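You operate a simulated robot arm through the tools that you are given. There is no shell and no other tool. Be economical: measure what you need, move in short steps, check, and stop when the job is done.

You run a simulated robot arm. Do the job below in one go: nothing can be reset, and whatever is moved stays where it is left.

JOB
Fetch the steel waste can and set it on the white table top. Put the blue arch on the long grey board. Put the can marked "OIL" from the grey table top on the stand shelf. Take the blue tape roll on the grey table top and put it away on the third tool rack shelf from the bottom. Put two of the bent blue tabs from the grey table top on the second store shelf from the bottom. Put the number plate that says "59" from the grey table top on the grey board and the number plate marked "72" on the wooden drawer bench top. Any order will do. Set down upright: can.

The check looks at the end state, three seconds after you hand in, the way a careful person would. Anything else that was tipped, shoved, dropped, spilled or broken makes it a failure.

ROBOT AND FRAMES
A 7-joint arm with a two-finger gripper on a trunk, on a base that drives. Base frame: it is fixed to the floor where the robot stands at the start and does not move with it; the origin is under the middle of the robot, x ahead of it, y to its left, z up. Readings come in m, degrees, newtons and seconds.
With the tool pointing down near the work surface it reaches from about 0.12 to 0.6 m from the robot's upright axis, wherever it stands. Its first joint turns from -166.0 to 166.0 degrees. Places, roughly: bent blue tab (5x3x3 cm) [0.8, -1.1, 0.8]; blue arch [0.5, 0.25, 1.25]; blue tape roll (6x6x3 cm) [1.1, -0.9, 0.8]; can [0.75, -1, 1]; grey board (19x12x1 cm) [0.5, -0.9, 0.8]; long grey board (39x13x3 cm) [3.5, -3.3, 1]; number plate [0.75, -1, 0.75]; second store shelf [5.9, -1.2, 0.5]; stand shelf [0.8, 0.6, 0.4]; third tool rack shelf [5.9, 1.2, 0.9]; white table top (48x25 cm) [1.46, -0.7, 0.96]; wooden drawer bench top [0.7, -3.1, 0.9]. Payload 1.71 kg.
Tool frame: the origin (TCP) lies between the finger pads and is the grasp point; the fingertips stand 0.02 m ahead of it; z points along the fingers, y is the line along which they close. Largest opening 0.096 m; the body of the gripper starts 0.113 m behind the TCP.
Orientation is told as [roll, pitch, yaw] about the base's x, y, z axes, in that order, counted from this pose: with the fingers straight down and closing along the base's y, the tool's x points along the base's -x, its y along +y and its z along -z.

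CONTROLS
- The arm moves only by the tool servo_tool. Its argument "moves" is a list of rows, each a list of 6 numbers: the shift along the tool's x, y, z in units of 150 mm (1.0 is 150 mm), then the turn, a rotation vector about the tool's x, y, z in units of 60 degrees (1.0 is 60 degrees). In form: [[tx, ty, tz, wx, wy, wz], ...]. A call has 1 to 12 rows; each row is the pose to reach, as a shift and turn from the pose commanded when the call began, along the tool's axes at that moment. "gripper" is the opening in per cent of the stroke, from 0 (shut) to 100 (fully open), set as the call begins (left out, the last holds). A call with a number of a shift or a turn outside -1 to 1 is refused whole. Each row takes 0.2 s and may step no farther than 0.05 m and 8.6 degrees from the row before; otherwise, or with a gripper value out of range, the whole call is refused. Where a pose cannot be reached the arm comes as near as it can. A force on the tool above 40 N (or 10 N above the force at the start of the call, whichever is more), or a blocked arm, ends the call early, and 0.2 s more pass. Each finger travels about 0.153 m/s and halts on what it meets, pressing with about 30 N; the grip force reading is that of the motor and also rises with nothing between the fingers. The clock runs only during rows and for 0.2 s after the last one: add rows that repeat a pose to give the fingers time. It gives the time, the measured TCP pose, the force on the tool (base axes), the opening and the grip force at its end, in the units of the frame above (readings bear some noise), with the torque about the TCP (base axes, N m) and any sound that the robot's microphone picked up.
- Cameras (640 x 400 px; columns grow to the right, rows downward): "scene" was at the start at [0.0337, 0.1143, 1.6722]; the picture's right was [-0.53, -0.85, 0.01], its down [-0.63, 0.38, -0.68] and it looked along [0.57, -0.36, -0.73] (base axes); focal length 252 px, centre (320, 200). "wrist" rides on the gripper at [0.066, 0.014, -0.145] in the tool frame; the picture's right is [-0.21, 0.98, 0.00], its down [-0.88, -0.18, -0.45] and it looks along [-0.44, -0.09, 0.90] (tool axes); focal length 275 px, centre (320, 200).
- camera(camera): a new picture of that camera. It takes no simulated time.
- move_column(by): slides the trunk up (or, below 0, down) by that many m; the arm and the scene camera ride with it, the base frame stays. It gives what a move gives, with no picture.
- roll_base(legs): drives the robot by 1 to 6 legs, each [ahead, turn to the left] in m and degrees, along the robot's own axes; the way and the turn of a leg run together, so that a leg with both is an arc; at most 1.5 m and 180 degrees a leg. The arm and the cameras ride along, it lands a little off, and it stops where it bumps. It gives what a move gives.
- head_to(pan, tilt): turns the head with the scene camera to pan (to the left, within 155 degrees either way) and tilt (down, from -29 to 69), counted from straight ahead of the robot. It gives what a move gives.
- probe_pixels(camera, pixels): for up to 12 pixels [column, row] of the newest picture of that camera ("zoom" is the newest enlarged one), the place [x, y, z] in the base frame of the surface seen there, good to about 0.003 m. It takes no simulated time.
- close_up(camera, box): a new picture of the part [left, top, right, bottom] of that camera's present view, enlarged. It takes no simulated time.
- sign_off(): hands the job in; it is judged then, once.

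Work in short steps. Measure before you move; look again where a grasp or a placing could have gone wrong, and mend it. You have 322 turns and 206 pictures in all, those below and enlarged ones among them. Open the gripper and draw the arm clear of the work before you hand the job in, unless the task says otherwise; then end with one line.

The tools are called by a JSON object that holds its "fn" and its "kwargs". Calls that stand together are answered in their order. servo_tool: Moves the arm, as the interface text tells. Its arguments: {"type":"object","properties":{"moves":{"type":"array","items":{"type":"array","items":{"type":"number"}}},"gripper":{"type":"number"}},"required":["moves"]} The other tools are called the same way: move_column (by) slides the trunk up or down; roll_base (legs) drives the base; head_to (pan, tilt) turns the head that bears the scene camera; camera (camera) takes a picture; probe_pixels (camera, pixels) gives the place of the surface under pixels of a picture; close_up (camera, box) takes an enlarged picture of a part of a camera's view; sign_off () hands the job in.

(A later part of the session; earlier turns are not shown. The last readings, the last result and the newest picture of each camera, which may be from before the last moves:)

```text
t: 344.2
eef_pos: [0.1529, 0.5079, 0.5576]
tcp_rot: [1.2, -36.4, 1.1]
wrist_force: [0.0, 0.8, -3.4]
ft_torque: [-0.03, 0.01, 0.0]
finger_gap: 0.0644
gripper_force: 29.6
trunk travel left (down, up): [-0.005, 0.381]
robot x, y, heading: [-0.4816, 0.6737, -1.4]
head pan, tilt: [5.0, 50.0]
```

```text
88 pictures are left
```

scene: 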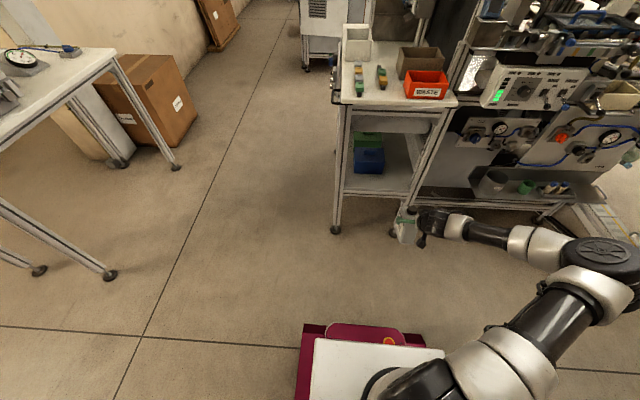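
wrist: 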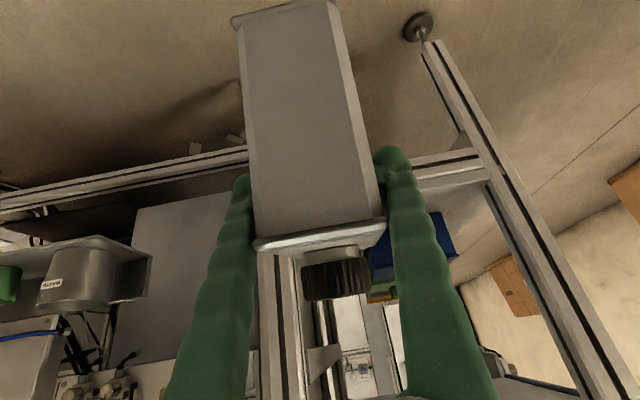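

The south post's inner face is at y≈0.435. I'll shift 1.5 cm north, then drive in 0.2 m and check.

{"fn": "servo_tool", "kwargs": {"moves": [[0, 0.1, 0, 0, 0, 0]]}}

{"fn": "roll_base", "kwargs": {"legs": [[0.17, 1]]}}

{"fn": "camera", "kwargs": {"camera": "scene"}}

{"fn": "close_up", "kwargs": {"camera": "scene", "box": [310, 140, 470, 280]}}

```text
t: 344.6
eef_pos: [0.1514, 0.5239, 0.5587]
tcp_rot: [1.4, -36.5, 1.2]
wrist_force: [-0.1, -0.1, -4.3]
ft_torque: [-0.04, 0.01, -0.03]
finger_gap: 0.0646
gripper_force: 30.1
trunk travel left (down, up): [-0.005, 0.381]
robot x, y, heading: [-0.4849, 0.6714, -1.7]
head pan, tilt: [5.0, 50.0]
```

```text
t: 346.2
eef_pos: [0.3322, 0.5307, 0.5591]
tcp_rot: [1.2, -36.5, 2.0]
wrist_force: [0.3, -0.6, -3.7]
ft_torque: [-0.01, 0.02, 0.01]
finger_gap: 0.0643
gripper_force: 30.1
trunk travel left (down, up): [-0.005, 0.381]
robot x, y, heading: [-0.3102, 0.671, -0.2]
head pan, tilt: [5.0, 50.0]
```

```text
87 pictures are left
```

scene: 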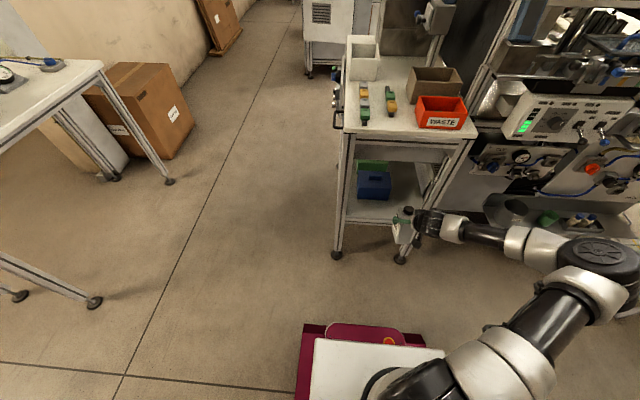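

```text
2.86 times, centred on (390, 210) of scene
```

zoom: 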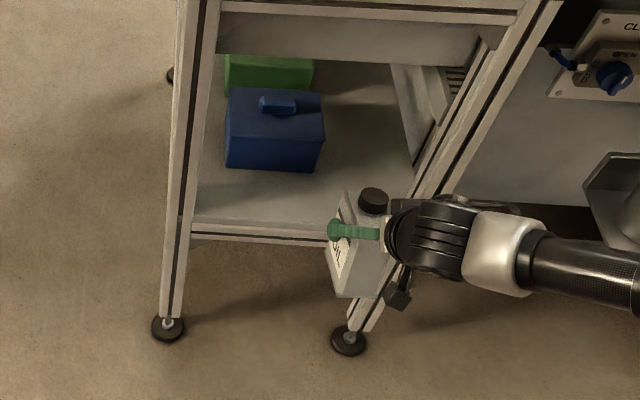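

{"fn": "probe_pixels", "kwargs": {"camera": "zoom", "pixels": [[375, 200], [345, 230], [430, 210], [430, 260], [490, 230], [500, 280], [590, 260], [400, 290], [350, 270], [405, 180], [440, 190]]}}

{"fn": "camera", "kwargs": {"camera": "wrist"}}

```text
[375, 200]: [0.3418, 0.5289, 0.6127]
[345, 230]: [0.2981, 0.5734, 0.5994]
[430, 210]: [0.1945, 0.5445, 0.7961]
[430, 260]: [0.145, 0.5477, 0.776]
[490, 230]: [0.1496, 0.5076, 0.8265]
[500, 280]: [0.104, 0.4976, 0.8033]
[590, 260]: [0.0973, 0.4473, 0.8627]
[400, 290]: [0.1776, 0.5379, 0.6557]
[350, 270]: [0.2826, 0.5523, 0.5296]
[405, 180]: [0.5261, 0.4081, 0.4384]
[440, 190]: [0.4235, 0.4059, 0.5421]
```

```text
85 pictures are left
```

wrist: 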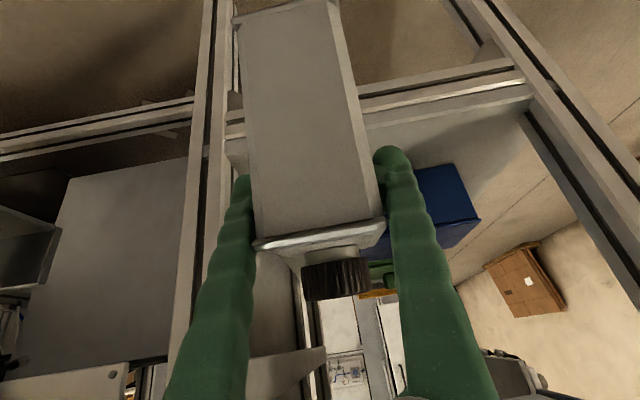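

Clearances are fine: the wrist stays in front of the stand, and the can clears the post by about 6 cm. Drive in 0.18 m.

{"fn": "roll_base", "kwargs": {"legs": [[0.18, 0]]}}

{"fn": "camera", "kwargs": {"camera": "scene"}}

{"fn": "close_up", "kwargs": {"camera": "scene", "box": [320, 160, 480, 300]}}

```text
t: 347.7
eef_pos: [0.5036, 0.5294, 0.5685]
tcp_rot: [1.2, -37.4, 2.1]
wrist_force: [-0.2, 0.1, -4.4]
ft_torque: [0.0, 0.03, -0.01]
finger_gap: 0.0645
gripper_force: 29.8
trunk travel left (down, up): [-0.005, 0.381]
robot x, y, heading: [-0.127, 0.6707, -0.3]
head pan, tilt: [5.0, 50.0]
```

```text
84 pictures are left
```

scene: 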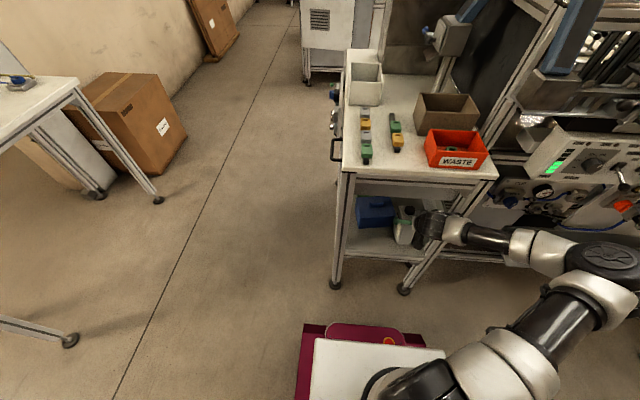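

```text
2.86 times, centred on (400, 230) of scene
```

zoom: 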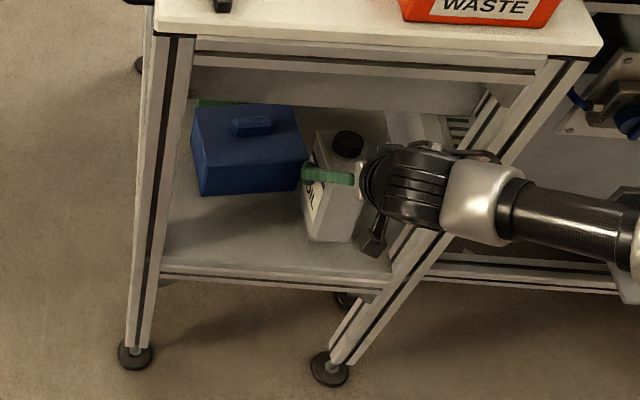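

Shift 1.5 cm away from the blue box and lower to contact.

{"fn": "servo_tool", "kwargs": {"moves": [[0, -0.1, 0, 0, 0, 0], [0.1, -0.1, 0.13, 0, 0, 0], [0.16, -0.1, 0.21, 0, 0, 0], [0.2, -0.1, 0.26, 0, 0, 0]]}}

```text
t: 348.7
eef_pos: [0.4942, 0.5137, 0.5358]
tcp_rot: [1.1, -38.8, 2.1]
wrist_force: [-8.8, 1.3, 24.3]
ft_torque: [-0.61, -0.65, -0.14]
finger_gap: 0.0653
gripper_force: 29.9
trunk travel left (down, up): [-0.005, 0.381]
robot x, y, heading: [-0.1283, 0.6626, -0.4]
head pan, tilt: [5.0, 50.0]
```

{"fn": "servo_tool", "kwargs": {"moves": [[-0.015, 0, -0.02, 0, 0, 0]]}}

{"fn": "close_up", "kwargs": {"camera": "scene", "box": [340, 180, 460, 280]}}

{"fn": "camera", "kwargs": {"camera": "wrist"}}

```text
t: 349.1
eef_pos: [0.4977, 0.5139, 0.5329]
tcp_rot: [1.1, -38.3, 2.2]
wrist_force: [-9.3, -0.6, 25.7]
ft_torque: [-0.67, -0.66, -0.24]
finger_gap: 0.0651
gripper_force: 30.2
trunk travel left (down, up): [-0.005, 0.381]
robot x, y, heading: [-0.1264, 0.6662, -0.4]
head pan, tilt: [5.0, 50.0]
```

```text
4.00 times, centred on (400, 230) of scene
```

zoom: 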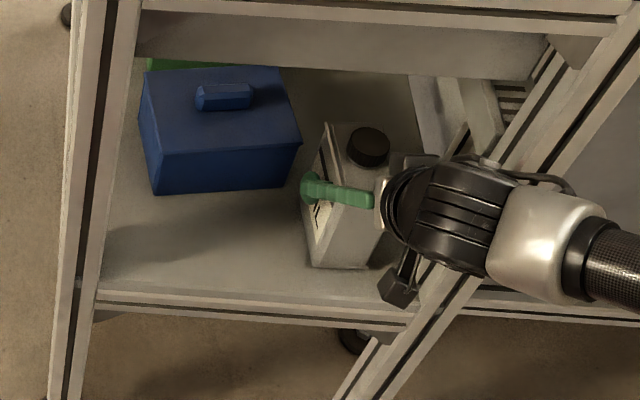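

```text
81 pictures are left
```

wrist: 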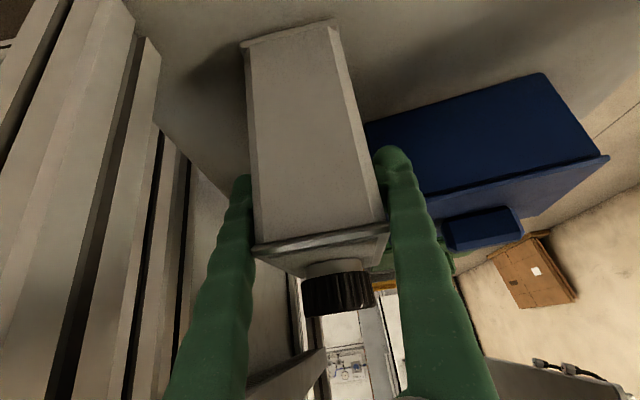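

{"fn": "servo_tool", "kwargs": {"moves": [[-0.03, 0, -0.04, 0, 0, 0], [-0.03, 0, -0.04, 0, 0, 0]]}}

```text
t: 349.7
eef_pos: [0.4969, 0.5139, 0.5388]
tcp_rot: [1.2, -38.3, 2.1]
wrist_force: [-0.6, -0.4, -3.4]
ft_torque: [-0.01, 0.08, -0.02]
finger_gap: 0.065
gripper_force: 29.9
trunk travel left (down, up): [-0.005, 0.381]
robot x, y, heading: [-0.1297, 0.6667, -0.2]
head pan, tilt: [5.0, 50.0]
```

Contact is right at z≈0.535. I'll correct the 2° tilt, lower to light contact, and release.

{"fn": "servo_tool", "kwargs": {"moves": [[0, 0, 0, 0, 0.03, 0], [0.018, 0, 0.024, 0, 0.03, 0], [0.018, 0, 0.024, 0, 0.03, 0]]}}

{"fn": "servo_tool", "kwargs": {"moves": [[0, 0, 0, 0, 0, 0], [0, 0, 0, 0, 0, 0], [0, 0, 0, 0, 0, 0]], "gripper": 78}}

{"fn": "camera", "kwargs": {"camera": "wrist"}}

{"fn": "close_up", "kwargs": {"camera": "scene", "box": [340, 180, 460, 280]}}

```text
t: 350.5
eef_pos: [0.4969, 0.5146, 0.5372]
tcp_rot: [1.2, -36.4, 2.0]
wrist_force: [0.8, -0.5, -4.0]
ft_torque: [-0.04, 0.07, -0.02]
finger_gap: 0.0646
gripper_force: 29.8
trunk travel left (down, up): [-0.005, 0.381]
robot x, y, heading: [-0.1312, 0.6682, -0.5]
head pan, tilt: [5.0, 50.0]
```

```text
t: 351.3
eef_pos: [0.4967, 0.5146, 0.5361]
tcp_rot: [1.2, -36.6, 2.2]
wrist_force: [0.6, 0.2, -0.4]
ft_torque: [0.0, 0.02, 0.01]
finger_gap: 0.0751
gripper_force: 0.0
trunk travel left (down, up): [-0.005, 0.381]
robot x, y, heading: [-0.1267, 0.6667, -0.4]
head pan, tilt: [5.0, 50.0]
```

```text
80 pictures are left
```

wrist: 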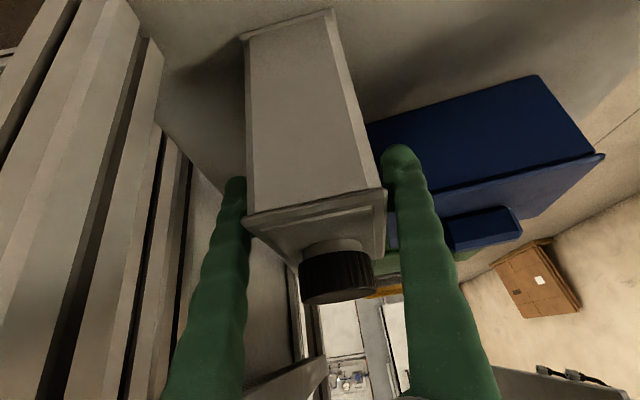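

```text
4.00 times, centred on (400, 230) of scene
```

zoom: 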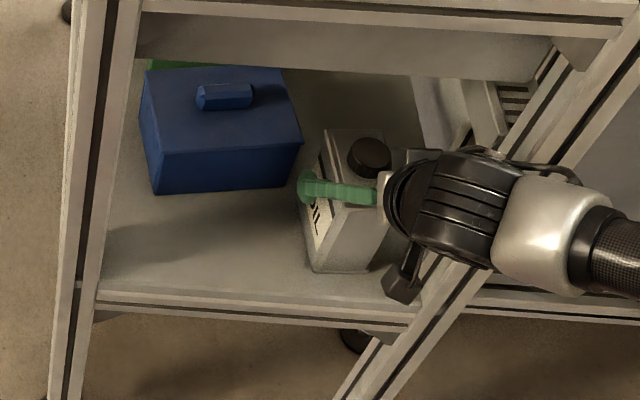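

The can stands on the shelf. Withdraw along the tool axis, then back the base away.

{"fn": "servo_tool", "kwargs": {"moves": [[0, 0, -0.2, 0, 0, 0], [0, 0, -0.4, 0, 0, 0], [0, 0, -0.6, 0, 0, 0]]}}

{"fn": "roll_base", "kwargs": {"legs": [[-0.35, 0]]}}

{"fn": "camera", "kwargs": {"camera": "scene"}}

{"fn": "close_up", "kwargs": {"camera": "scene", "box": [320, 110, 440, 230]}}

```text
t: 352.1
eef_pos: [0.4403, 0.5124, 0.611]
tcp_rot: [1.3, -36.4, 2.2]
wrist_force: [-0.4, -0.5, -0.7]
ft_torque: [0.0, -0.01, 0.02]
finger_gap: 0.0748
gripper_force: 0.0
trunk travel left (down, up): [-0.005, 0.381]
robot x, y, heading: [-0.1292, 0.6683, -0.5]
head pan, tilt: [5.0, 50.0]
```

```text
t: 354.6
eef_pos: [0.0857, 0.5164, 0.609]
tcp_rot: [1.1, -36.6, 2.6]
wrist_force: [0.1, -0.7, 0.3]
ft_torque: [0.02, 0.02, -0.05]
finger_gap: 0.0749
gripper_force: 0.0
trunk travel left (down, up): [-0.005, 0.381]
robot x, y, heading: [-0.4855, 0.666, -0.0]
head pan, tilt: [5.0, 50.0]
```

```text
78 pictures are left
```

scene: 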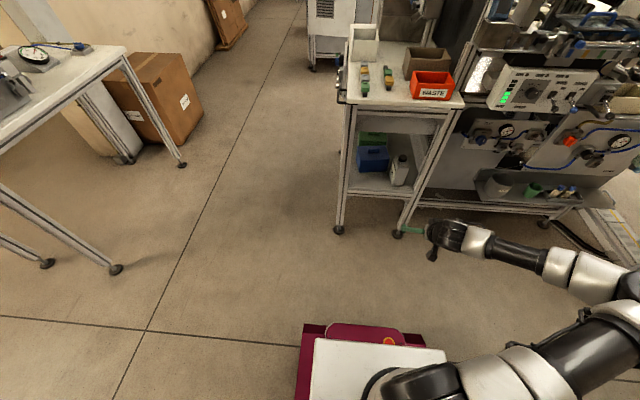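

```text
3.33 times, centred on (380, 170) of scene
```

zoom: 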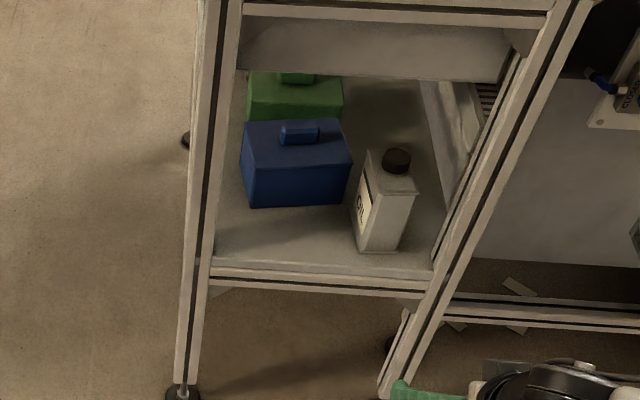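

The OIL can stands upright on the shelf. Next is the steel waste can on the machine's low shelf. I'll reposition the base to face it.

{"fn": "roll_base", "kwargs": {"legs": [[0.06, 0], [0, -90], [0.5, 0], [0, 90]]}}

{"fn": "head_to", "kwargs": {"pan": -10, "tilt": 45}}

{"fn": "camera", "kwargs": {"camera": "scene"}}

{"fn": "camera", "kwargs": {"camera": "wrist"}}

```text
t: 367.1
eef_pos: [0.1908, 0.0506, 0.6199]
tcp_rot: [1.2, -37.4, 5.8]
wrist_force: [-0.4, -0.3, -0.4]
ft_torque: [-0.01, 0.02, 0.0]
finger_gap: 0.0749
gripper_force: 0.0
trunk travel left (down, up): [-0.005, 0.381]
robot x, y, heading: [-0.3806, 0.1609, 3.4]
head pan, tilt: [5.0, 50.0]
```

```text
t: 367.9
eef_pos: [0.1812, 0.0499, 0.6277]
tcp_rot: [1.1, -38.5, 6.0]
wrist_force: [0.4, -0.3, 0.3]
ft_torque: [0.0, -0.02, -0.01]
finger_gap: 0.0749
gripper_force: 0.0
trunk travel left (down, up): [-0.005, 0.381]
robot x, y, heading: [-0.3806, 0.1618, 3.6]
head pan, tilt: [-10.0, 45.0]
```

```text
76 pictures are left
```

scene: 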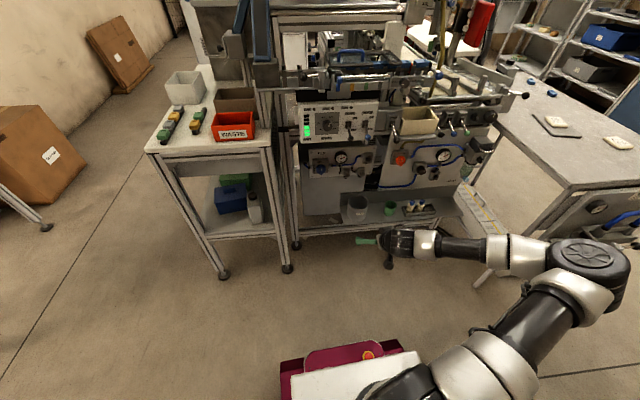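

```text
75 pictures are left
```

wrist: 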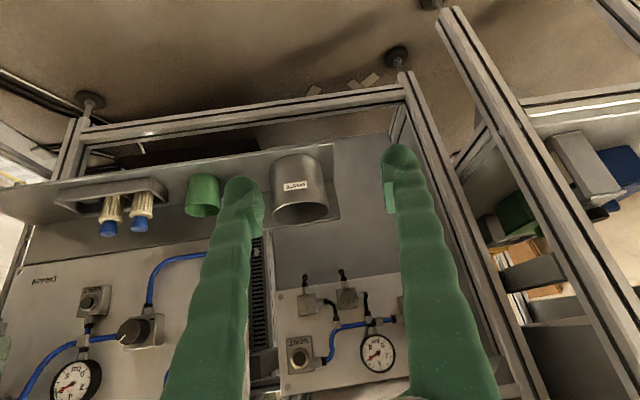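

{"fn": "close_up", "kwargs": {"camera": "wrist", "box": [160, 130, 400, 290]}}

{"fn": "probe_pixels", "kwargs": {"camera": "wrist", "pixels": [[274, 205], [328, 205], [300, 203], [300, 222], [300, 165], [335, 170], [345, 200], [320, 150], [219, 200], [312, 300], [343, 275]]}}

```text
2.50 times, centred on (280, 210) of wrist
```

zoom: 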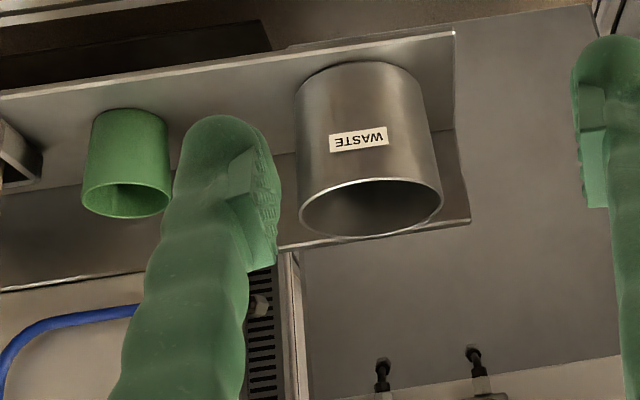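

```text
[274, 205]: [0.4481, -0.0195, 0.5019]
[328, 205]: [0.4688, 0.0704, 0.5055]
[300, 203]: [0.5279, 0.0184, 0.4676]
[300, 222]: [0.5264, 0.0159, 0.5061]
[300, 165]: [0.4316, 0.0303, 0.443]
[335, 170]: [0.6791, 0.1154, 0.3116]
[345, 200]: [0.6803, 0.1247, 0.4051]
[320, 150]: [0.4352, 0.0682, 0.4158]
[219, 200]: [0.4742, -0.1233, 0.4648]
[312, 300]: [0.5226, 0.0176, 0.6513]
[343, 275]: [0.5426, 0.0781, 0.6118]
```

The waste can rim is at z 0.506, centre (0.477, 0.025), radius about 0.05. I'll grip its left (+y) wall. Drive forward 0.2 m first.

{"fn": "roll_base", "kwargs": {"legs": [[0.2, -3]]}}

{"fn": "camera", "kwargs": {"camera": "wrist"}}

```text
t: 369.5
eef_pos: [0.3765, 0.028, 0.6278]
tcp_rot: [1.1, -38.3, 2.9]
wrist_force: [0.1, -0.4, 0.0]
ft_torque: [0.02, 0.0, 0.03]
finger_gap: 0.0749
gripper_force: 0.1
trunk travel left (down, up): [-0.005, 0.381]
robot x, y, heading: [-0.1784, 0.1679, 0.3]
head pan, tilt: [-10.0, 45.0]
```

```text
73 pictures are left
```

wrist: 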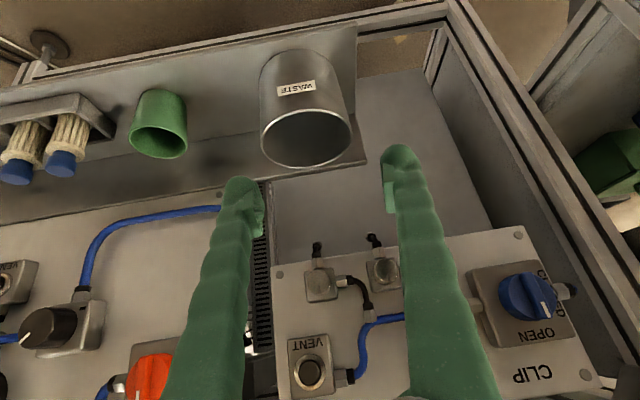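

{"fn": "probe_pixels", "kwargs": {"camera": "wrist", "pixels": [[349, 128], [346, 145], [335, 155], [262, 138], [305, 112], [308, 166], [344, 110], [372, 240], [317, 250], [385, 270]]}}

```text
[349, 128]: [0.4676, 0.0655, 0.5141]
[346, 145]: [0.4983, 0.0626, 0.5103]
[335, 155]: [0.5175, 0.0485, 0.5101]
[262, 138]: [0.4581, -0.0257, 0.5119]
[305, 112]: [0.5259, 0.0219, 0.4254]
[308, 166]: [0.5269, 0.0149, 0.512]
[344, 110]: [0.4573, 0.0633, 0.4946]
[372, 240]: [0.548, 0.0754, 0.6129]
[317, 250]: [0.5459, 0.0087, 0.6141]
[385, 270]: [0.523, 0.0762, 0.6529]
```

Approach along the tool axis, straddling the +y wall at (0.475, 0.067).

{"fn": "servo_tool", "kwargs": {"moves": [[0, 0.23, 0.1, 0, 0, 0], [0, 0.23, 0.4, 0, 0, 0], [0, 0.23, 0.65, 0, 0, 0], [0, 0.23, 0.85, 0, 0, 0]], "gripper": 52}}

{"fn": "camera", "kwargs": {"camera": "wrist"}}

```text
t: 370.5
eef_pos: [0.4437, 0.0686, 0.5394]
tcp_rot: [1.0, -39.3, 3.0]
wrist_force: [-0.4, 0.4, 0.3]
ft_torque: [-0.02, 0.02, 0.03]
finger_gap: 0.05
gripper_force: 0.0
trunk travel left (down, up): [-0.005, 0.381]
robot x, y, heading: [-0.1785, 0.1678, 0.4]
head pan, tilt: [-10.0, 45.0]
```

```text
72 pictures are left
```

wrist: 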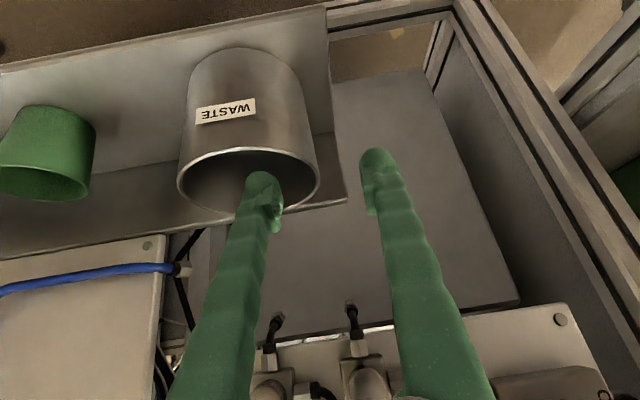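

{"fn": "servo_tool", "kwargs": {"moves": [[0, 0, 0.17, 0, 0, 0], [0, 0, 0.32, 0, 0, 0]]}}

{"fn": "servo_tool", "kwargs": {"moves": [[0, 0, 0, 0, 0, 0], [0, 0, 0, 0, 0, 0], [0, 0, 0, 0, 0, 0]], "gripper": 0}}

{"fn": "servo_tool", "kwargs": {"moves": [[-0.08, 0, -0.1, 0, 0, 0], [-0.16, 0, -0.2, 0, 0, 0]]}}

{"fn": "camera", "kwargs": {"camera": "wrist"}}

```text
t: 371.1
eef_pos: [0.4757, 0.0708, 0.5014]
tcp_rot: [1.0, -39.4, 3.0]
wrist_force: [-0.3, 1.2, -0.5]
ft_torque: [0.02, -0.01, 0.04]
finger_gap: 0.0498
gripper_force: 0.1
trunk travel left (down, up): [-0.005, 0.381]
robot x, y, heading: [-0.1761, 0.1688, 0.3]
head pan, tilt: [-10.0, 45.0]
```

```text
t: 371.9
eef_pos: [0.4761, 0.0691, 0.5011]
tcp_rot: [0.9, -39.2, 2.9]
wrist_force: [-0.3, -0.6, 0.3]
ft_torque: [0.17, 0.01, -0.01]
finger_gap: 0.0062
gripper_force: 30.0
trunk travel left (down, up): [-0.005, 0.381]
robot x, y, heading: [-0.176, 0.1675, 0.2]
head pan, tilt: [-10.0, 45.0]
```

```text
t: 372.5
eef_pos: [0.4729, 0.0685, 0.5382]
tcp_rot: [0.9, -39.2, 2.9]
wrist_force: [0.4, 0.0, -3.7]
ft_torque: [0.18, 0.02, -0.02]
finger_gap: 0.006
gripper_force: 30.1
trunk travel left (down, up): [-0.005, 0.381]
robot x, y, heading: [-0.1793, 0.1679, 0.6]
head pan, tilt: [-10.0, 45.0]
```

```text
71 pictures are left
```

wrist: 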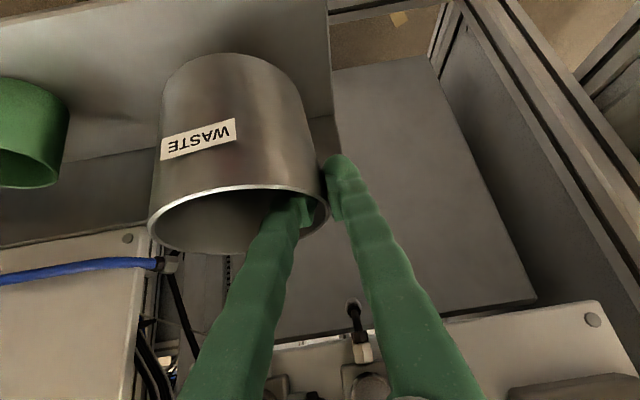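

The can is held. Raise a bit more while pulling back, then back the base out and raise the trunk.

{"fn": "servo_tool", "kwargs": {"moves": [[0.05, 0, -0.2, 0, 0, 0], [0.1, 0, -0.45, 0, 0, 0]]}}

{"fn": "roll_base", "kwargs": {"legs": [[-0.24, 0]]}}

{"fn": "move_column", "kwargs": {"by": 0.27}}

{"fn": "camera", "kwargs": {"camera": "wrist"}}

```text
t: 373.1
eef_pos: [0.4225, 0.0638, 0.5822]
tcp_rot: [1.0, -39.2, 2.9]
wrist_force: [0.1, -0.9, -3.3]
ft_torque: [0.19, 0.02, 0.0]
finger_gap: 0.006
gripper_force: 29.4
trunk travel left (down, up): [-0.005, 0.381]
robot x, y, heading: [-0.1766, 0.1691, 0.4]
head pan, tilt: [-10.0, 45.0]
```

```text
t: 375.0
eef_pos: [0.1837, 0.0609, 0.5818]
tcp_rot: [1.0, -39.3, 2.6]
wrist_force: [0.2, -0.2, -3.6]
ft_torque: [0.15, 0.03, 0.04]
finger_gap: 0.0059
gripper_force: 30.0
trunk travel left (down, up): [-0.005, 0.381]
robot x, y, heading: [-0.4191, 0.1657, 0.1]
head pan, tilt: [-10.0, 45.0]
```

```text
t: 377.7
eef_pos: [0.1756, 0.0609, 0.8608]
tcp_rot: [1.0, -40.2, 2.7]
wrist_force: [0.4, -0.1, -4.2]
ft_torque: [0.17, 0.02, -0.01]
finger_gap: 0.0058
gripper_force: 30.7
trunk travel left (down, up): [-0.275, 0.111]
robot x, y, heading: [-0.4177, 0.1673, -0.1]
head pan, tilt: [-10.0, 45.0]
```

```text
70 pictures are left
```

wrist: 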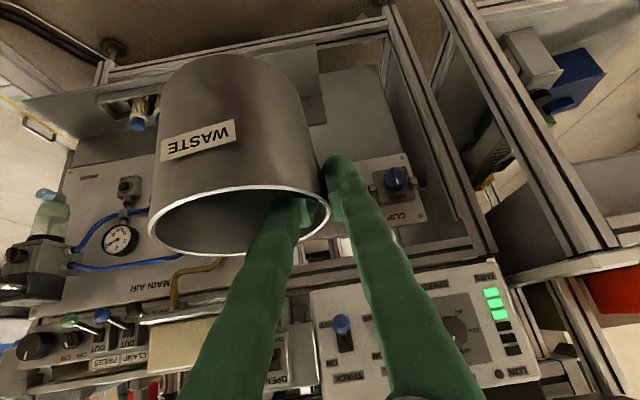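

Raise the can for travel.

{"fn": "servo_tool", "kwargs": {"moves": [[-0.14, 0, -0.27, 0, 0, 0], [-0.28, 0, -0.5, 0, 0, 0], [-0.43, 0, -0.75, 0, 0, 0], [-0.57, 0, -0.97, 0, 0, 0]]}}

{"fn": "servo_tool", "kwargs": {"moves": [[-0.14, 0, -0.27, 0, 0, 0], [-0.28, 0, -0.5, 0, 0, 0], [-0.43, 0, -0.75, 0, 0, 0], [-0.57, 0, -0.97, 0, 0, 0]]}}

{"fn": "roll_base", "kwargs": {"legs": [[0, -90], [1.5, 0], [0.37, 0], [0, 90]]}}

```text
t: 378.7
eef_pos: [0.1465, 0.0604, 1.027]
tcp_rot: [0.9, -40.1, 2.8]
wrist_force: [-0.2, 0.2, -3.8]
ft_torque: [0.15, 0.01, -0.02]
finger_gap: 0.006
gripper_force: 30.6
trunk travel left (down, up): [-0.275, 0.111]
robot x, y, heading: [-0.4155, 0.1658, 0.1]
head pan, tilt: [-10.0, 45.0]
```

```text
t: 379.7
eef_pos: [0.1206, 0.0534, 1.1918]
tcp_rot: [0.8, -40.3, 2.8]
wrist_force: [-0.2, -0.6, -3.1]
ft_torque: [0.18, 0.05, -0.01]
finger_gap: 0.006
gripper_force: 29.6
trunk travel left (down, up): [-0.275, 0.111]
robot x, y, heading: [-0.4153, 0.1663, 0.0]
head pan, tilt: [-10.0, 45.0]
```

```text
t: 398.9
eef_pos: [0.1464, -1.8472, 1.191]
tcp_rot: [0.8, -40.0, 1.8]
wrist_force: [-0.4, -0.1, -2.9]
ft_torque: [0.18, 0.0, -0.01]
finger_gap: 0.006
gripper_force: 29.7
trunk travel left (down, up): [-0.275, 0.111]
robot x, y, heading: [-0.3899, -1.7314, -0.9]
head pan, tilt: [-10.0, 45.0]
```

{"fn": "roll_base", "kwargs": {"legs": [[0, 0.9], [1.5, 0], [0.45, 0], [0, 90]]}}

{"fn": "head_to", "kwargs": {"pan": 15, "tilt": 40}}

{"fn": "camera", "kwargs": {"camera": "scene"}}

```text
t: 414.2
eef_pos: [1.6698, -1.2459, 1.1975]
tcp_rot: [0.6, -40.8, 92.6]
wrist_force: [-0.1, 0.1, -4.0]
ft_torque: [-0.05, 0.16, 0.02]
finger_gap: 0.0058
gripper_force: 30.3
trunk travel left (down, up): [-0.275, 0.111]
robot x, y, heading: [1.5634, -1.7669, 89.7]
head pan, tilt: [-10.0, 45.0]
```

```text
t: 415.1
eef_pos: [1.6687, -1.2623, 1.2032]
tcp_rot: [0.4, -41.6, 92.7]
wrist_force: [-0.4, 0.1, -2.8]
ft_torque: [-0.06, 0.17, 0.02]
finger_gap: 0.0062
gripper_force: 29.9
trunk travel left (down, up): [-0.275, 0.111]
robot x, y, heading: [1.5564, -1.7619, 90.1]
head pan, tilt: [15.0, 40.0]
```

```text
69 pictures are left
```

scene: 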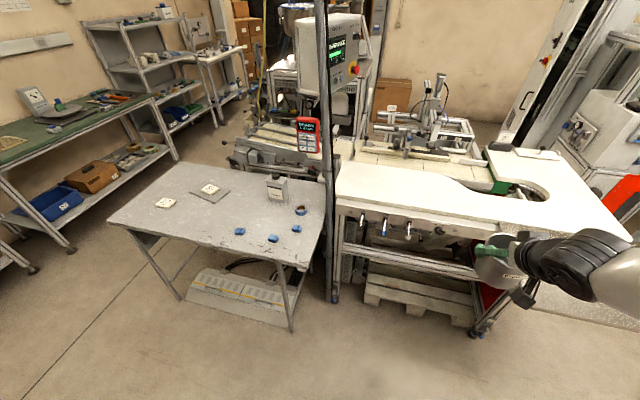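

{"fn": "probe_pixels", "kwargs": {"camera": "scene", "pixels": [[340, 205], [480, 222], [400, 185], [430, 195], [345, 165], [460, 180], [388, 225], [410, 235], [470, 325], [540, 240], [370, 190], [560, 170]]}}

{"fn": "close_up", "kwargs": {"camera": "scene", "box": [310, 120, 640, 320]}}

```text
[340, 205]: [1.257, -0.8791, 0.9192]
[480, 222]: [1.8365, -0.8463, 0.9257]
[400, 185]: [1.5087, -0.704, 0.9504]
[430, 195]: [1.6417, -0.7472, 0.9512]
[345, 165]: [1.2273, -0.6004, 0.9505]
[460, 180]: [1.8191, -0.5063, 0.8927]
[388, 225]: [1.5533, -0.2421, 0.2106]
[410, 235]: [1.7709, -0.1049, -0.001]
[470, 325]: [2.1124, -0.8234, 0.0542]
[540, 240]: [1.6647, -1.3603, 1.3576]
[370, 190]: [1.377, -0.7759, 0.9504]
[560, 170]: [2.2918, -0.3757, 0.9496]
```

```text
1.94 times, centred on (475, 220) of scene
```

zoom: 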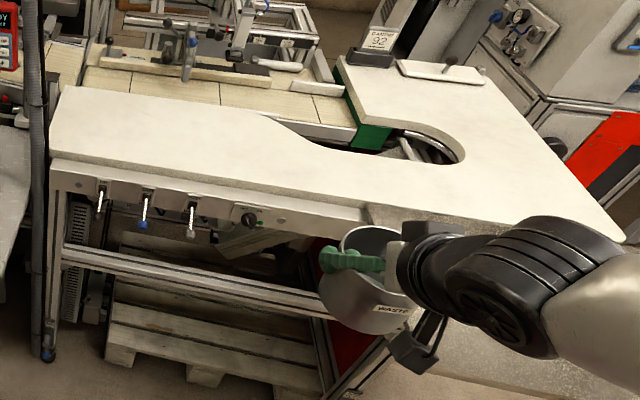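

The white top is at z 0.95, x 1.22–1.70, y −0.86 to −0.60. I'll drive forward and place the can at about (1.50, −0.72).

{"fn": "roll_base", "kwargs": {"legs": [[0.47, 0]]}}

{"fn": "servo_tool", "kwargs": {"moves": [[0.04, 0.28, 0.05, 0, 0.02, 0], [0.08, 0.56, 0.1, 0, 0.04, 0], [0.12, 0.84, 0.15, 0, 0.04, 0]]}}

{"fn": "camera", "kwargs": {"camera": "wrist"}}

```text
t: 418.0
eef_pos: [1.6724, -0.8081, 1.203]
tcp_rot: [0.4, -41.6, 92.5]
wrist_force: [-0.7, 0.0, -2.9]
ft_torque: [-0.02, 0.16, -0.02]
finger_gap: 0.0063
gripper_force: 29.9
trunk travel left (down, up): [-0.275, 0.111]
robot x, y, heading: [1.5674, -1.3133, 89.8]
head pan, tilt: [15.0, 40.0]
```

```text
t: 418.7
eef_pos: [1.5727, -0.8291, 1.188]
tcp_rot: [0.1, -40.5, 93.2]
wrist_force: [0.1, -1.5, -3.8]
ft_torque: [0.06, 0.15, -0.01]
finger_gap: 0.006
gripper_force: 29.9
trunk travel left (down, up): [-0.275, 0.111]
robot x, y, heading: [1.5685, -1.3123, 89.6]
head pan, tilt: [15.0, 40.0]
stopped in row 3: the arm was blocked; the commanded pose is now the measured one
```

```text
67 pictures are left
```

wrist: 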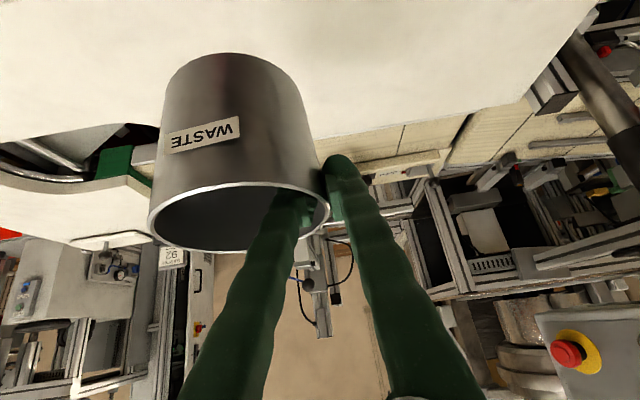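

Blocked near the centreline again, but this position is fine. I'll extend outward and down along the tool axis instead.

{"fn": "servo_tool", "kwargs": {"moves": [[0, 0.04, 0.25, 0, 0.005, 0], [0, 0.08, 0.5, 0, 0.01, 0], [0, 0.12, 0.75, 0, 0.015, 0], [0, 0.16, 0.95, 0, 0.02, 0]]}}

{"fn": "camera", "kwargs": {"camera": "wrist"}}

{"fn": "camera", "kwargs": {"camera": "scene"}}

```text
t: 419.1
eef_pos: [1.5814, -0.8213, 1.1745]
tcp_rot: [0.6, -40.8, 91.3]
wrist_force: [-2.2, 0.5, -2.0]
ft_torque: [-0.04, 0.06, -0.12]
finger_gap: 0.0059
gripper_force: 30.2
out of reach, approached as far as the arm can: row 1
trunk travel left (down, up): [-0.275, 0.111]
robot x, y, heading: [1.5665, -1.3094, 89.8]
head pan, tilt: [15.0, 40.0]
stopped in row 1: the arm was blocked; the commanded pose is now the measured one
```

```text
66 pictures are left
```

wrist: 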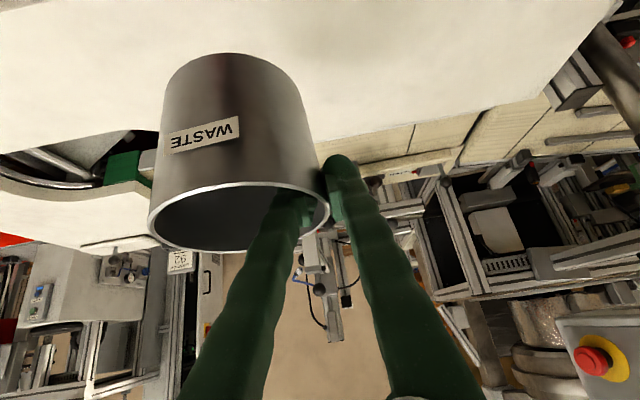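

```text
65 pictures are left
```

scene: 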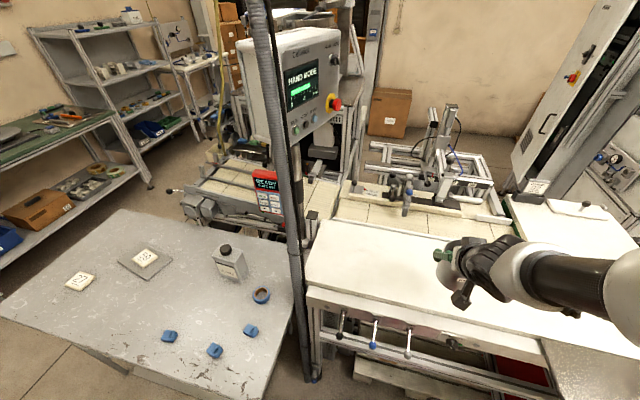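

{"fn": "servo_tool", "kwargs": {"moves": [[0, -0.25, 0, 0, 0, 0], [-0.15, -0.45, 0.1, 0, 0, 0], [-0.3, -0.5, 0.3, 0, 0, 0], [-0.45, -0.5, 0.45, 0, 0, 0]]}}

```text
t: 419.4
eef_pos: [1.601, -0.8324, 1.1774]
tcp_rot: [0.5, -41.9, 92.0]
wrist_force: [-1.5, -0.1, -3.0]
ft_torque: [-0.04, 0.07, -0.07]
finger_gap: 0.0061
gripper_force: 30.5
trunk travel left (down, up): [-0.275, 0.111]
robot x, y, heading: [1.5703, -1.3113, 89.7]
head pan, tilt: [15.0, 40.0]
stopped in row 1: the arm was blocked; the commanded pose is now the measured one
```

{"fn": "servo_tool", "kwargs": {"moves": [[0, -0.2, 0, 0, 0, 0], [0, -0.45, 0, 0, 0, 0]]}}

{"fn": "servo_tool", "kwargs": {"moves": [[-0.15, 0, 0.13, 0, 0, 0], [-0.3, 0, 0.27, 0, 0, 0], [-0.45, 0, 0.4, 0, 0, 0]]}}

```text
t: 419.8
eef_pos: [1.616, -0.8374, 1.179]
tcp_rot: [0.5, -42.6, 92.3]
wrist_force: [0.4, 0.6, -3.6]
ft_torque: [-0.02, 0.14, -0.05]
finger_gap: 0.0059
gripper_force: 29.8
trunk travel left (down, up): [-0.275, 0.111]
robot x, y, heading: [1.5668, -1.3107, 89.8]
head pan, tilt: [15.0, 40.0]
stopped in row 1: the arm was blocked; the commanded pose is now the measured one
```

```text
t: 420.1
eef_pos: [1.625, -0.8336, 1.1776]
tcp_rot: [0.7, -43.4, 91.2]
wrist_force: [0.0, -0.2, -3.5]
ft_torque: [-0.04, 0.19, 0.0]
finger_gap: 0.006
gripper_force: 30.3
trunk travel left (down, up): [-0.275, 0.111]
robot x, y, heading: [1.5638, -1.3115, 89.6]
head pan, tilt: [15.0, 40.0]
stopped in row 1: the arm was blocked; the commanded pose is now the measured one
```

{"fn": "servo_tool", "kwargs": {"moves": [[0, -0.2, 0, 0, 0.02, 0], [-0.1, -0.3, 0.1, 0, 0.04, 0], [-0.25, -0.3, 0.25, 0, 0.06, 0], [-0.4, -0.3, 0.4, 0, 0.06, 0]]}}

```text
t: 420.4
eef_pos: [1.6315, -0.847, 1.1827]
tcp_rot: [0.6, -44.0, 92.3]
wrist_force: [0.5, -1.6, -2.5]
ft_torque: [-0.02, 0.17, 0.02]
finger_gap: 0.006
gripper_force: 29.6
trunk travel left (down, up): [-0.275, 0.111]
robot x, y, heading: [1.5668, -1.3121, 89.7]
head pan, tilt: [15.0, 40.0]
stopped in row 1: the arm was blocked; the commanded pose is now the measured one
```

{"fn": "servo_tool", "kwargs": {"moves": [[0, 0, -0.2, 0, 0, 0], [0, 0, -0.4, 0, 0, 0]]}}

{"fn": "head_to", "kwargs": {"pan": -20, "tilt": 50}}

{"fn": "camera", "kwargs": {"camera": "scene"}}

```text
t: 420.8
eef_pos: [1.6399, -0.8755, 1.2004]
tcp_rot: [-0.1, -45.3, 92.4]
wrist_force: [1.6, -0.2, -2.7]
ft_torque: [-0.04, 0.21, 0.05]
finger_gap: 0.006
gripper_force: 30.2
trunk travel left (down, up): [-0.275, 0.111]
robot x, y, heading: [1.5648, -1.3116, 89.3]
head pan, tilt: [15.0, 40.0]
stopped in row 1: the arm was blocked; the commanded pose is now the measured one
```

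```text
t: 421.8
eef_pos: [1.6351, -0.8685, 1.1995]
tcp_rot: [-0.2, -44.8, 92.6]
wrist_force: [0.5, -0.6, -2.6]
ft_torque: [-0.02, 0.17, -0.02]
finger_gap: 0.006
gripper_force: 29.6
trunk travel left (down, up): [-0.275, 0.111]
robot x, y, heading: [1.5667, -1.3084, 89.5]
head pan, tilt: [-20.0, 50.0]
```

```text
64 pictures are left
```

scene: 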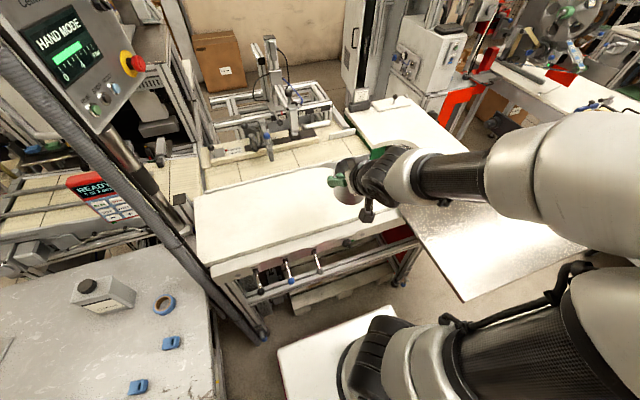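

The wrist seems to hit its limit when the hand moves left of the robot's centreline. I'll return the arm slightly right and turn the base left 15° instead.

{"fn": "servo_tool", "kwargs": {"moves": [[0, -0.15, 0, 0, 0.02, 0], [0, -0.3, 0, 0, 0.04, 0]]}}

{"fn": "servo_tool", "kwargs": {"moves": [[0, -0.1, 0, 0, 0.03, 0], [-0.1, -0.1, 0.1, 0, 0.06, 0], [-0.2, -0.1, 0.2, 0, 0.06, 0]]}}

```text
t: 422.4
eef_pos: [1.6824, -0.8679, 1.1979]
tcp_rot: [-0.2, -42.5, 92.5]
wrist_force: [0.6, 0.0, -2.9]
ft_torque: [-0.03, 0.21, 0.01]
finger_gap: 0.0058
gripper_force: 29.9
trunk travel left (down, up): [-0.275, 0.111]
robot x, y, heading: [1.5666, -1.309, 89.6]
head pan, tilt: [-20.0, 50.0]
```

```text
t: 423.2
eef_pos: [1.6921, -0.8257, 1.1937]
tcp_rot: [-0.1, -38.7, 92.3]
wrist_force: [-0.5, 1.0, -3.8]
ft_torque: [-0.01, 0.15, 0.01]
finger_gap: 0.0059
gripper_force: 30.1
trunk travel left (down, up): [-0.275, 0.111]
robot x, y, heading: [1.5669, -1.3125, 89.5]
head pan, tilt: [-20.0, 50.0]
```

{"fn": "servo_tool", "kwargs": {"moves": [[-0.2, 0, 0.15, 0, 0, 0], [-0.4, 0, 0.31, 0, 0, 0], [-0.57, 0, 0.46, 0, 0, 0]]}}

{"fn": "roll_base", "kwargs": {"legs": [[0, 18]]}}

{"fn": "camera", "kwargs": {"camera": "wrist"}}

```text
t: 424.0
eef_pos: [1.6842, -0.7122, 1.1953]
tcp_rot: [-0.2, -38.8, 92.5]
wrist_force: [0.0, 0.2, -4.2]
ft_torque: [-0.08, 0.18, 0.02]
finger_gap: 0.006
gripper_force: 29.6
trunk travel left (down, up): [-0.275, 0.111]
robot x, y, heading: [1.5654, -1.3127, 89.4]
head pan, tilt: [-20.0, 50.0]
```

```text
t: 425.5
eef_pos: [1.502, -0.7055, 1.1935]
tcp_rot: [-0.3, -38.8, 109.8]
wrist_force: [-0.1, -0.5, -4.1]
ft_torque: [-0.08, 0.15, -0.01]
finger_gap: 0.0061
gripper_force: 29.6
trunk travel left (down, up): [-0.275, 0.111]
robot x, y, heading: [1.5641, -1.3121, 107.1]
head pan, tilt: [-20.0, 50.0]
```

```text
63 pictures are left
```

wrist: 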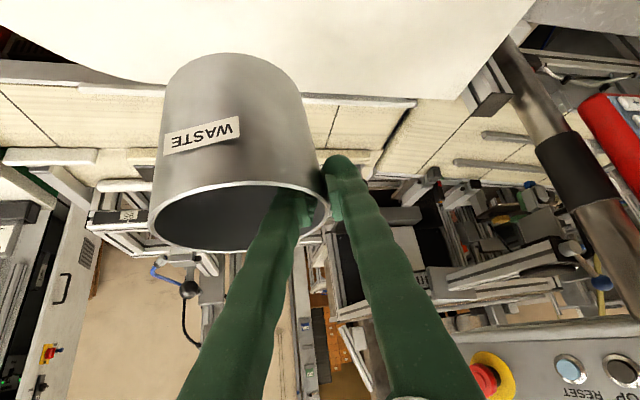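

Can centre is about (1.547, −0.69). Lower toward the table top, shifting 2 cm nearer.

{"fn": "servo_tool", "kwargs": {"moves": [[0.22, 0, 0.2, 0, 0, 0], [0.45, 0, 0.42, 0, 0, 0], [0.66, 0, 0.63, 0, 0, 0]]}}

{"fn": "servo_tool", "kwargs": {"moves": [[0.04, 0, 0.05, 0, 0, 0], [0.07, 0, 0.09, 0, 0, 0], [0.1, 0, 0.125, 0, 0, 0]]}}

{"fn": "camera", "kwargs": {"camera": "scene"}}

```text
t: 426.3
eef_pos: [1.5105, -0.7322, 1.0614]
tcp_rot: [-0.2, -39.5, 110.1]
wrist_force: [0.8, 1.0, -3.1]
ft_torque: [-0.08, 0.17, 0.01]
finger_gap: 0.0059
gripper_force: 30.6
trunk travel left (down, up): [-0.275, 0.111]
robot x, y, heading: [1.5666, -1.3123, 107.2]
head pan, tilt: [-20.0, 50.0]
```

```text
t: 427.1
eef_pos: [1.513, -0.737, 1.0419]
tcp_rot: [-0.3, -39.6, 109.9]
wrist_force: [0.2, 0.2, -3.9]
ft_torque: [-0.06, 0.14, -0.01]
finger_gap: 0.0059
gripper_force: 30.0
trunk travel left (down, up): [-0.275, 0.111]
robot x, y, heading: [1.5632, -1.3107, 107.2]
head pan, tilt: [-20.0, 50.0]
```

```text
62 pictures are left
```

scene: 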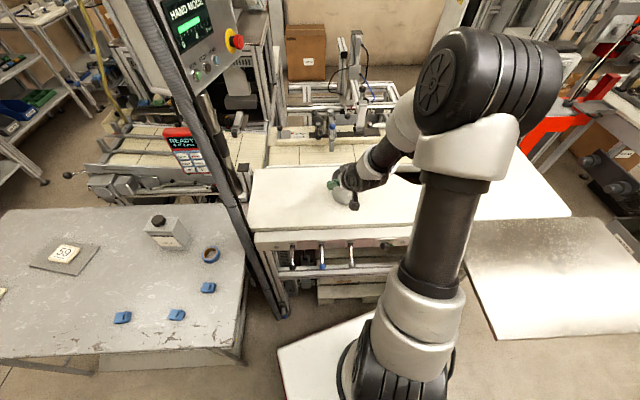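

Continue down in small steps until contact.

{"fn": "servo_tool", "kwargs": {"moves": [[0.02, 0, 0.03, 0, 0, 0], [0.04, 0, 0.05, 0, 0, 0], [0.06, 0, 0.075, 0, 0, 0]]}}

```text
t: 427.9
eef_pos: [1.5104, -0.7365, 1.0305]
tcp_rot: [-0.3, -39.9, 110.1]
wrist_force: [-5.2, 0.2, 25.5]
ft_torque: [-0.07, 0.24, 0.12]
finger_gap: 0.0061
gripper_force: 30.5
trunk travel left (down, up): [-0.275, 0.111]
robot x, y, heading: [1.5678, -1.3106, 107.1]
head pan, tilt: [-20.0, 50.0]
```

Contact. Relieve slightly, then open and withdraw.

{"fn": "servo_tool", "kwargs": {"moves": [[-0.02, 0, -0.025, 0, 0, 0], [-0.02, 0, -0.025, 0, 0, 0]]}}

{"fn": "servo_tool", "kwargs": {"moves": [[0, 0, 0, 0, 0, 0], [0, 0, 0, 0, 0, 0], [0, 0, 0, 0, 0, 0]], "gripper": 45}}

{"fn": "servo_tool", "kwargs": {"moves": [[0, 0, -0.2, 0, 0, 0], [0, 0, -0.45, 0, 0, 0], [0, 0, -0.7, 0, 0, 0]]}}

{"fn": "camera", "kwargs": {"camera": "wrist"}}

```text
t: 428.5
eef_pos: [1.5111, -0.74, 1.0318]
tcp_rot: [-0.2, -39.5, 110.0]
wrist_force: [0.1, 0.1, -3.2]
ft_torque: [-0.04, 0.14, 0.0]
finger_gap: 0.0061
gripper_force: 29.3
trunk travel left (down, up): [-0.275, 0.111]
robot x, y, heading: [1.5642, -1.3088, 107.0]
head pan, tilt: [-20.0, 50.0]
```

```text
t: 429.3
eef_pos: [1.5109, -0.7382, 1.034]
tcp_rot: [-0.2, -39.5, 110.0]
wrist_force: [0.0, -0.6, 0.3]
ft_torque: [-0.03, 0.02, 0.03]
finger_gap: 0.0429
gripper_force: 0.0
trunk travel left (down, up): [-0.275, 0.111]
robot x, y, heading: [1.5651, -1.3107, 107.2]
head pan, tilt: [-20.0, 50.0]
```

```text
t: 430.1
eef_pos: [1.5311, -0.801, 1.1132]
tcp_rot: [-0.4, -39.5, 110.0]
wrist_force: [-0.1, -0.9, -0.1]
ft_torque: [0.0, 0.01, 0.0]
finger_gap: 0.0432
gripper_force: 0.0
trunk travel left (down, up): [-0.275, 0.111]
robot x, y, heading: [1.5655, -1.3104, 107.1]
head pan, tilt: [-20.0, 50.0]
```

```text
61 pictures are left
```

wrist: 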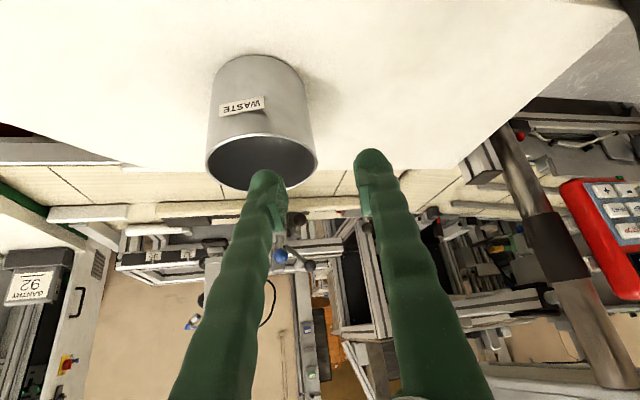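

The waste can stands upright on the white top. I'll withdraw and reposition in front of the grey table for the tape roll.

{"fn": "servo_tool", "kwargs": {"moves": [[-0.05, 0, -0.25, 0, 0, 0], [-0.1, 0, -0.5, 0, 0, 0]], "gripper": 100}}

{"fn": "roll_base", "kwargs": {"legs": [[-0.45, 0], [0, 73], [0.73, 0], [0, -90]]}}

{"fn": "head_to", "kwargs": {"pan": 5, "tilt": 50}}

{"fn": "camera", "kwargs": {"camera": "scene"}}

```text
t: 430.6
eef_pos: [1.5064, -0.842, 1.1636]
tcp_rot: [-0.7, -39.8, 115.1]
wrist_force: [0.2, -0.4, 0.7]
ft_torque: [0.0, 0.0, -0.03]
finger_gap: 0.0961
gripper_force: 0.1
trunk travel left (down, up): [-0.275, 0.111]
robot x, y, heading: [1.5673, -1.3126, 106.8]
head pan, tilt: [-20.0, 50.0]
stopped in row 2: the arm was blocked; the commanded pose is now the measured one
```

```text
t: 431.4
eef_pos: [1.5144, -0.8623, 1.1697]
tcp_rot: [-1.1, -41.0, 115.3]
wrist_force: [0.4, -0.3, -0.3]
ft_torque: [0.02, -0.01, -0.02]
finger_gap: 0.0959
gripper_force: 0.0
trunk travel left (down, up): [-0.275, 0.111]
robot x, y, heading: [1.5715, -1.3138, 106.8]
head pan, tilt: [-20.0, 50.0]
stopped in leg 1: the robot was blocked; the commanded pose is now the measured one
```

```text
t: 432.3
eef_pos: [1.5152, -0.8666, 1.1701]
tcp_rot: [-1.1, -41.1, 115.4]
wrist_force: [-0.3, 0.0, 0.8]
ft_torque: [-0.03, -0.02, -0.01]
finger_gap: 0.0961
gripper_force: 0.0
trunk travel left (down, up): [-0.275, 0.111]
robot x, y, heading: [1.5657, -1.3161, 107.4]
head pan, tilt: [5.0, 50.0]
```

```text
60 pictures are left
```

scene: 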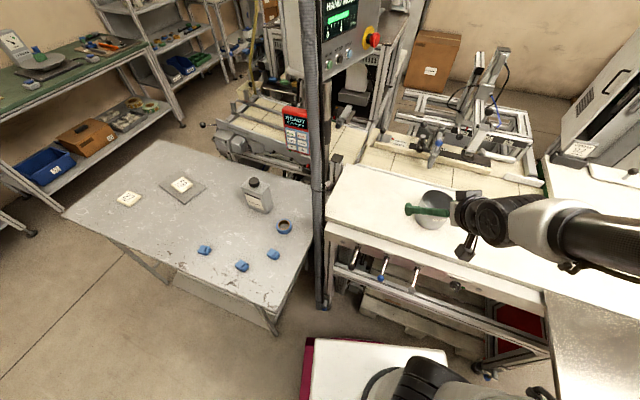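

The arm has folded against its limit again. I'll move it to the right and outward first, then drive.

{"fn": "servo_tool", "kwargs": {"moves": [[0, -0.2, 0, 0, 0.03, 0], [0, -0.4, -0.05, 0, 0.06, 0]]}}

{"fn": "servo_tool", "kwargs": {"moves": [[-0.1, -0.1, -0.1, 0, 0.04, 0], [-0.2, -0.2, -0.2, 0, 0.08, 0], [-0.3, -0.2, -0.3, 0, 0.12, 0]]}}

{"fn": "roll_base", "kwargs": {"legs": [[-0.3, 0]]}}

```text
t: 432.6
eef_pos: [1.5344, -0.879, 1.1766]
tcp_rot: [-1.6, -41.4, 115.6]
wrist_force: [-0.4, 0.8, -0.8]
ft_torque: [0.01, -0.01, 0.04]
finger_gap: 0.0962
gripper_force: 0.0
trunk travel left (down, up): [-0.275, 0.111]
robot x, y, heading: [1.5658, -1.3128, 107.1]
head pan, tilt: [5.0, 50.0]
stopped in row 1: the arm was blocked; the commanded pose is now the measured one
```

```text
t: 433.4
eef_pos: [1.5545, -0.8585, 1.2425]
tcp_rot: [-1.4, -34.1, 115.4]
wrist_force: [-0.6, 1.5, 0.3]
ft_torque: [-0.03, -0.02, 0.0]
finger_gap: 0.0961
gripper_force: 0.0
trunk travel left (down, up): [-0.275, 0.111]
robot x, y, heading: [1.5663, -1.3159, 106.8]
head pan, tilt: [5.0, 50.0]
```

```text
t: 435.6
eef_pos: [1.6324, -1.1291, 1.2337]
tcp_rot: [-1.3, -33.0, 116.0]
wrist_force: [-0.3, -1.5, 1.2]
ft_torque: [0.22, -0.01, -0.06]
finger_gap: 0.0958
gripper_force: 0.1
trunk travel left (down, up): [-0.275, 0.111]
robot x, y, heading: [1.6577, -1.6018, 107.6]
head pan, tilt: [5.0, 50.0]
```

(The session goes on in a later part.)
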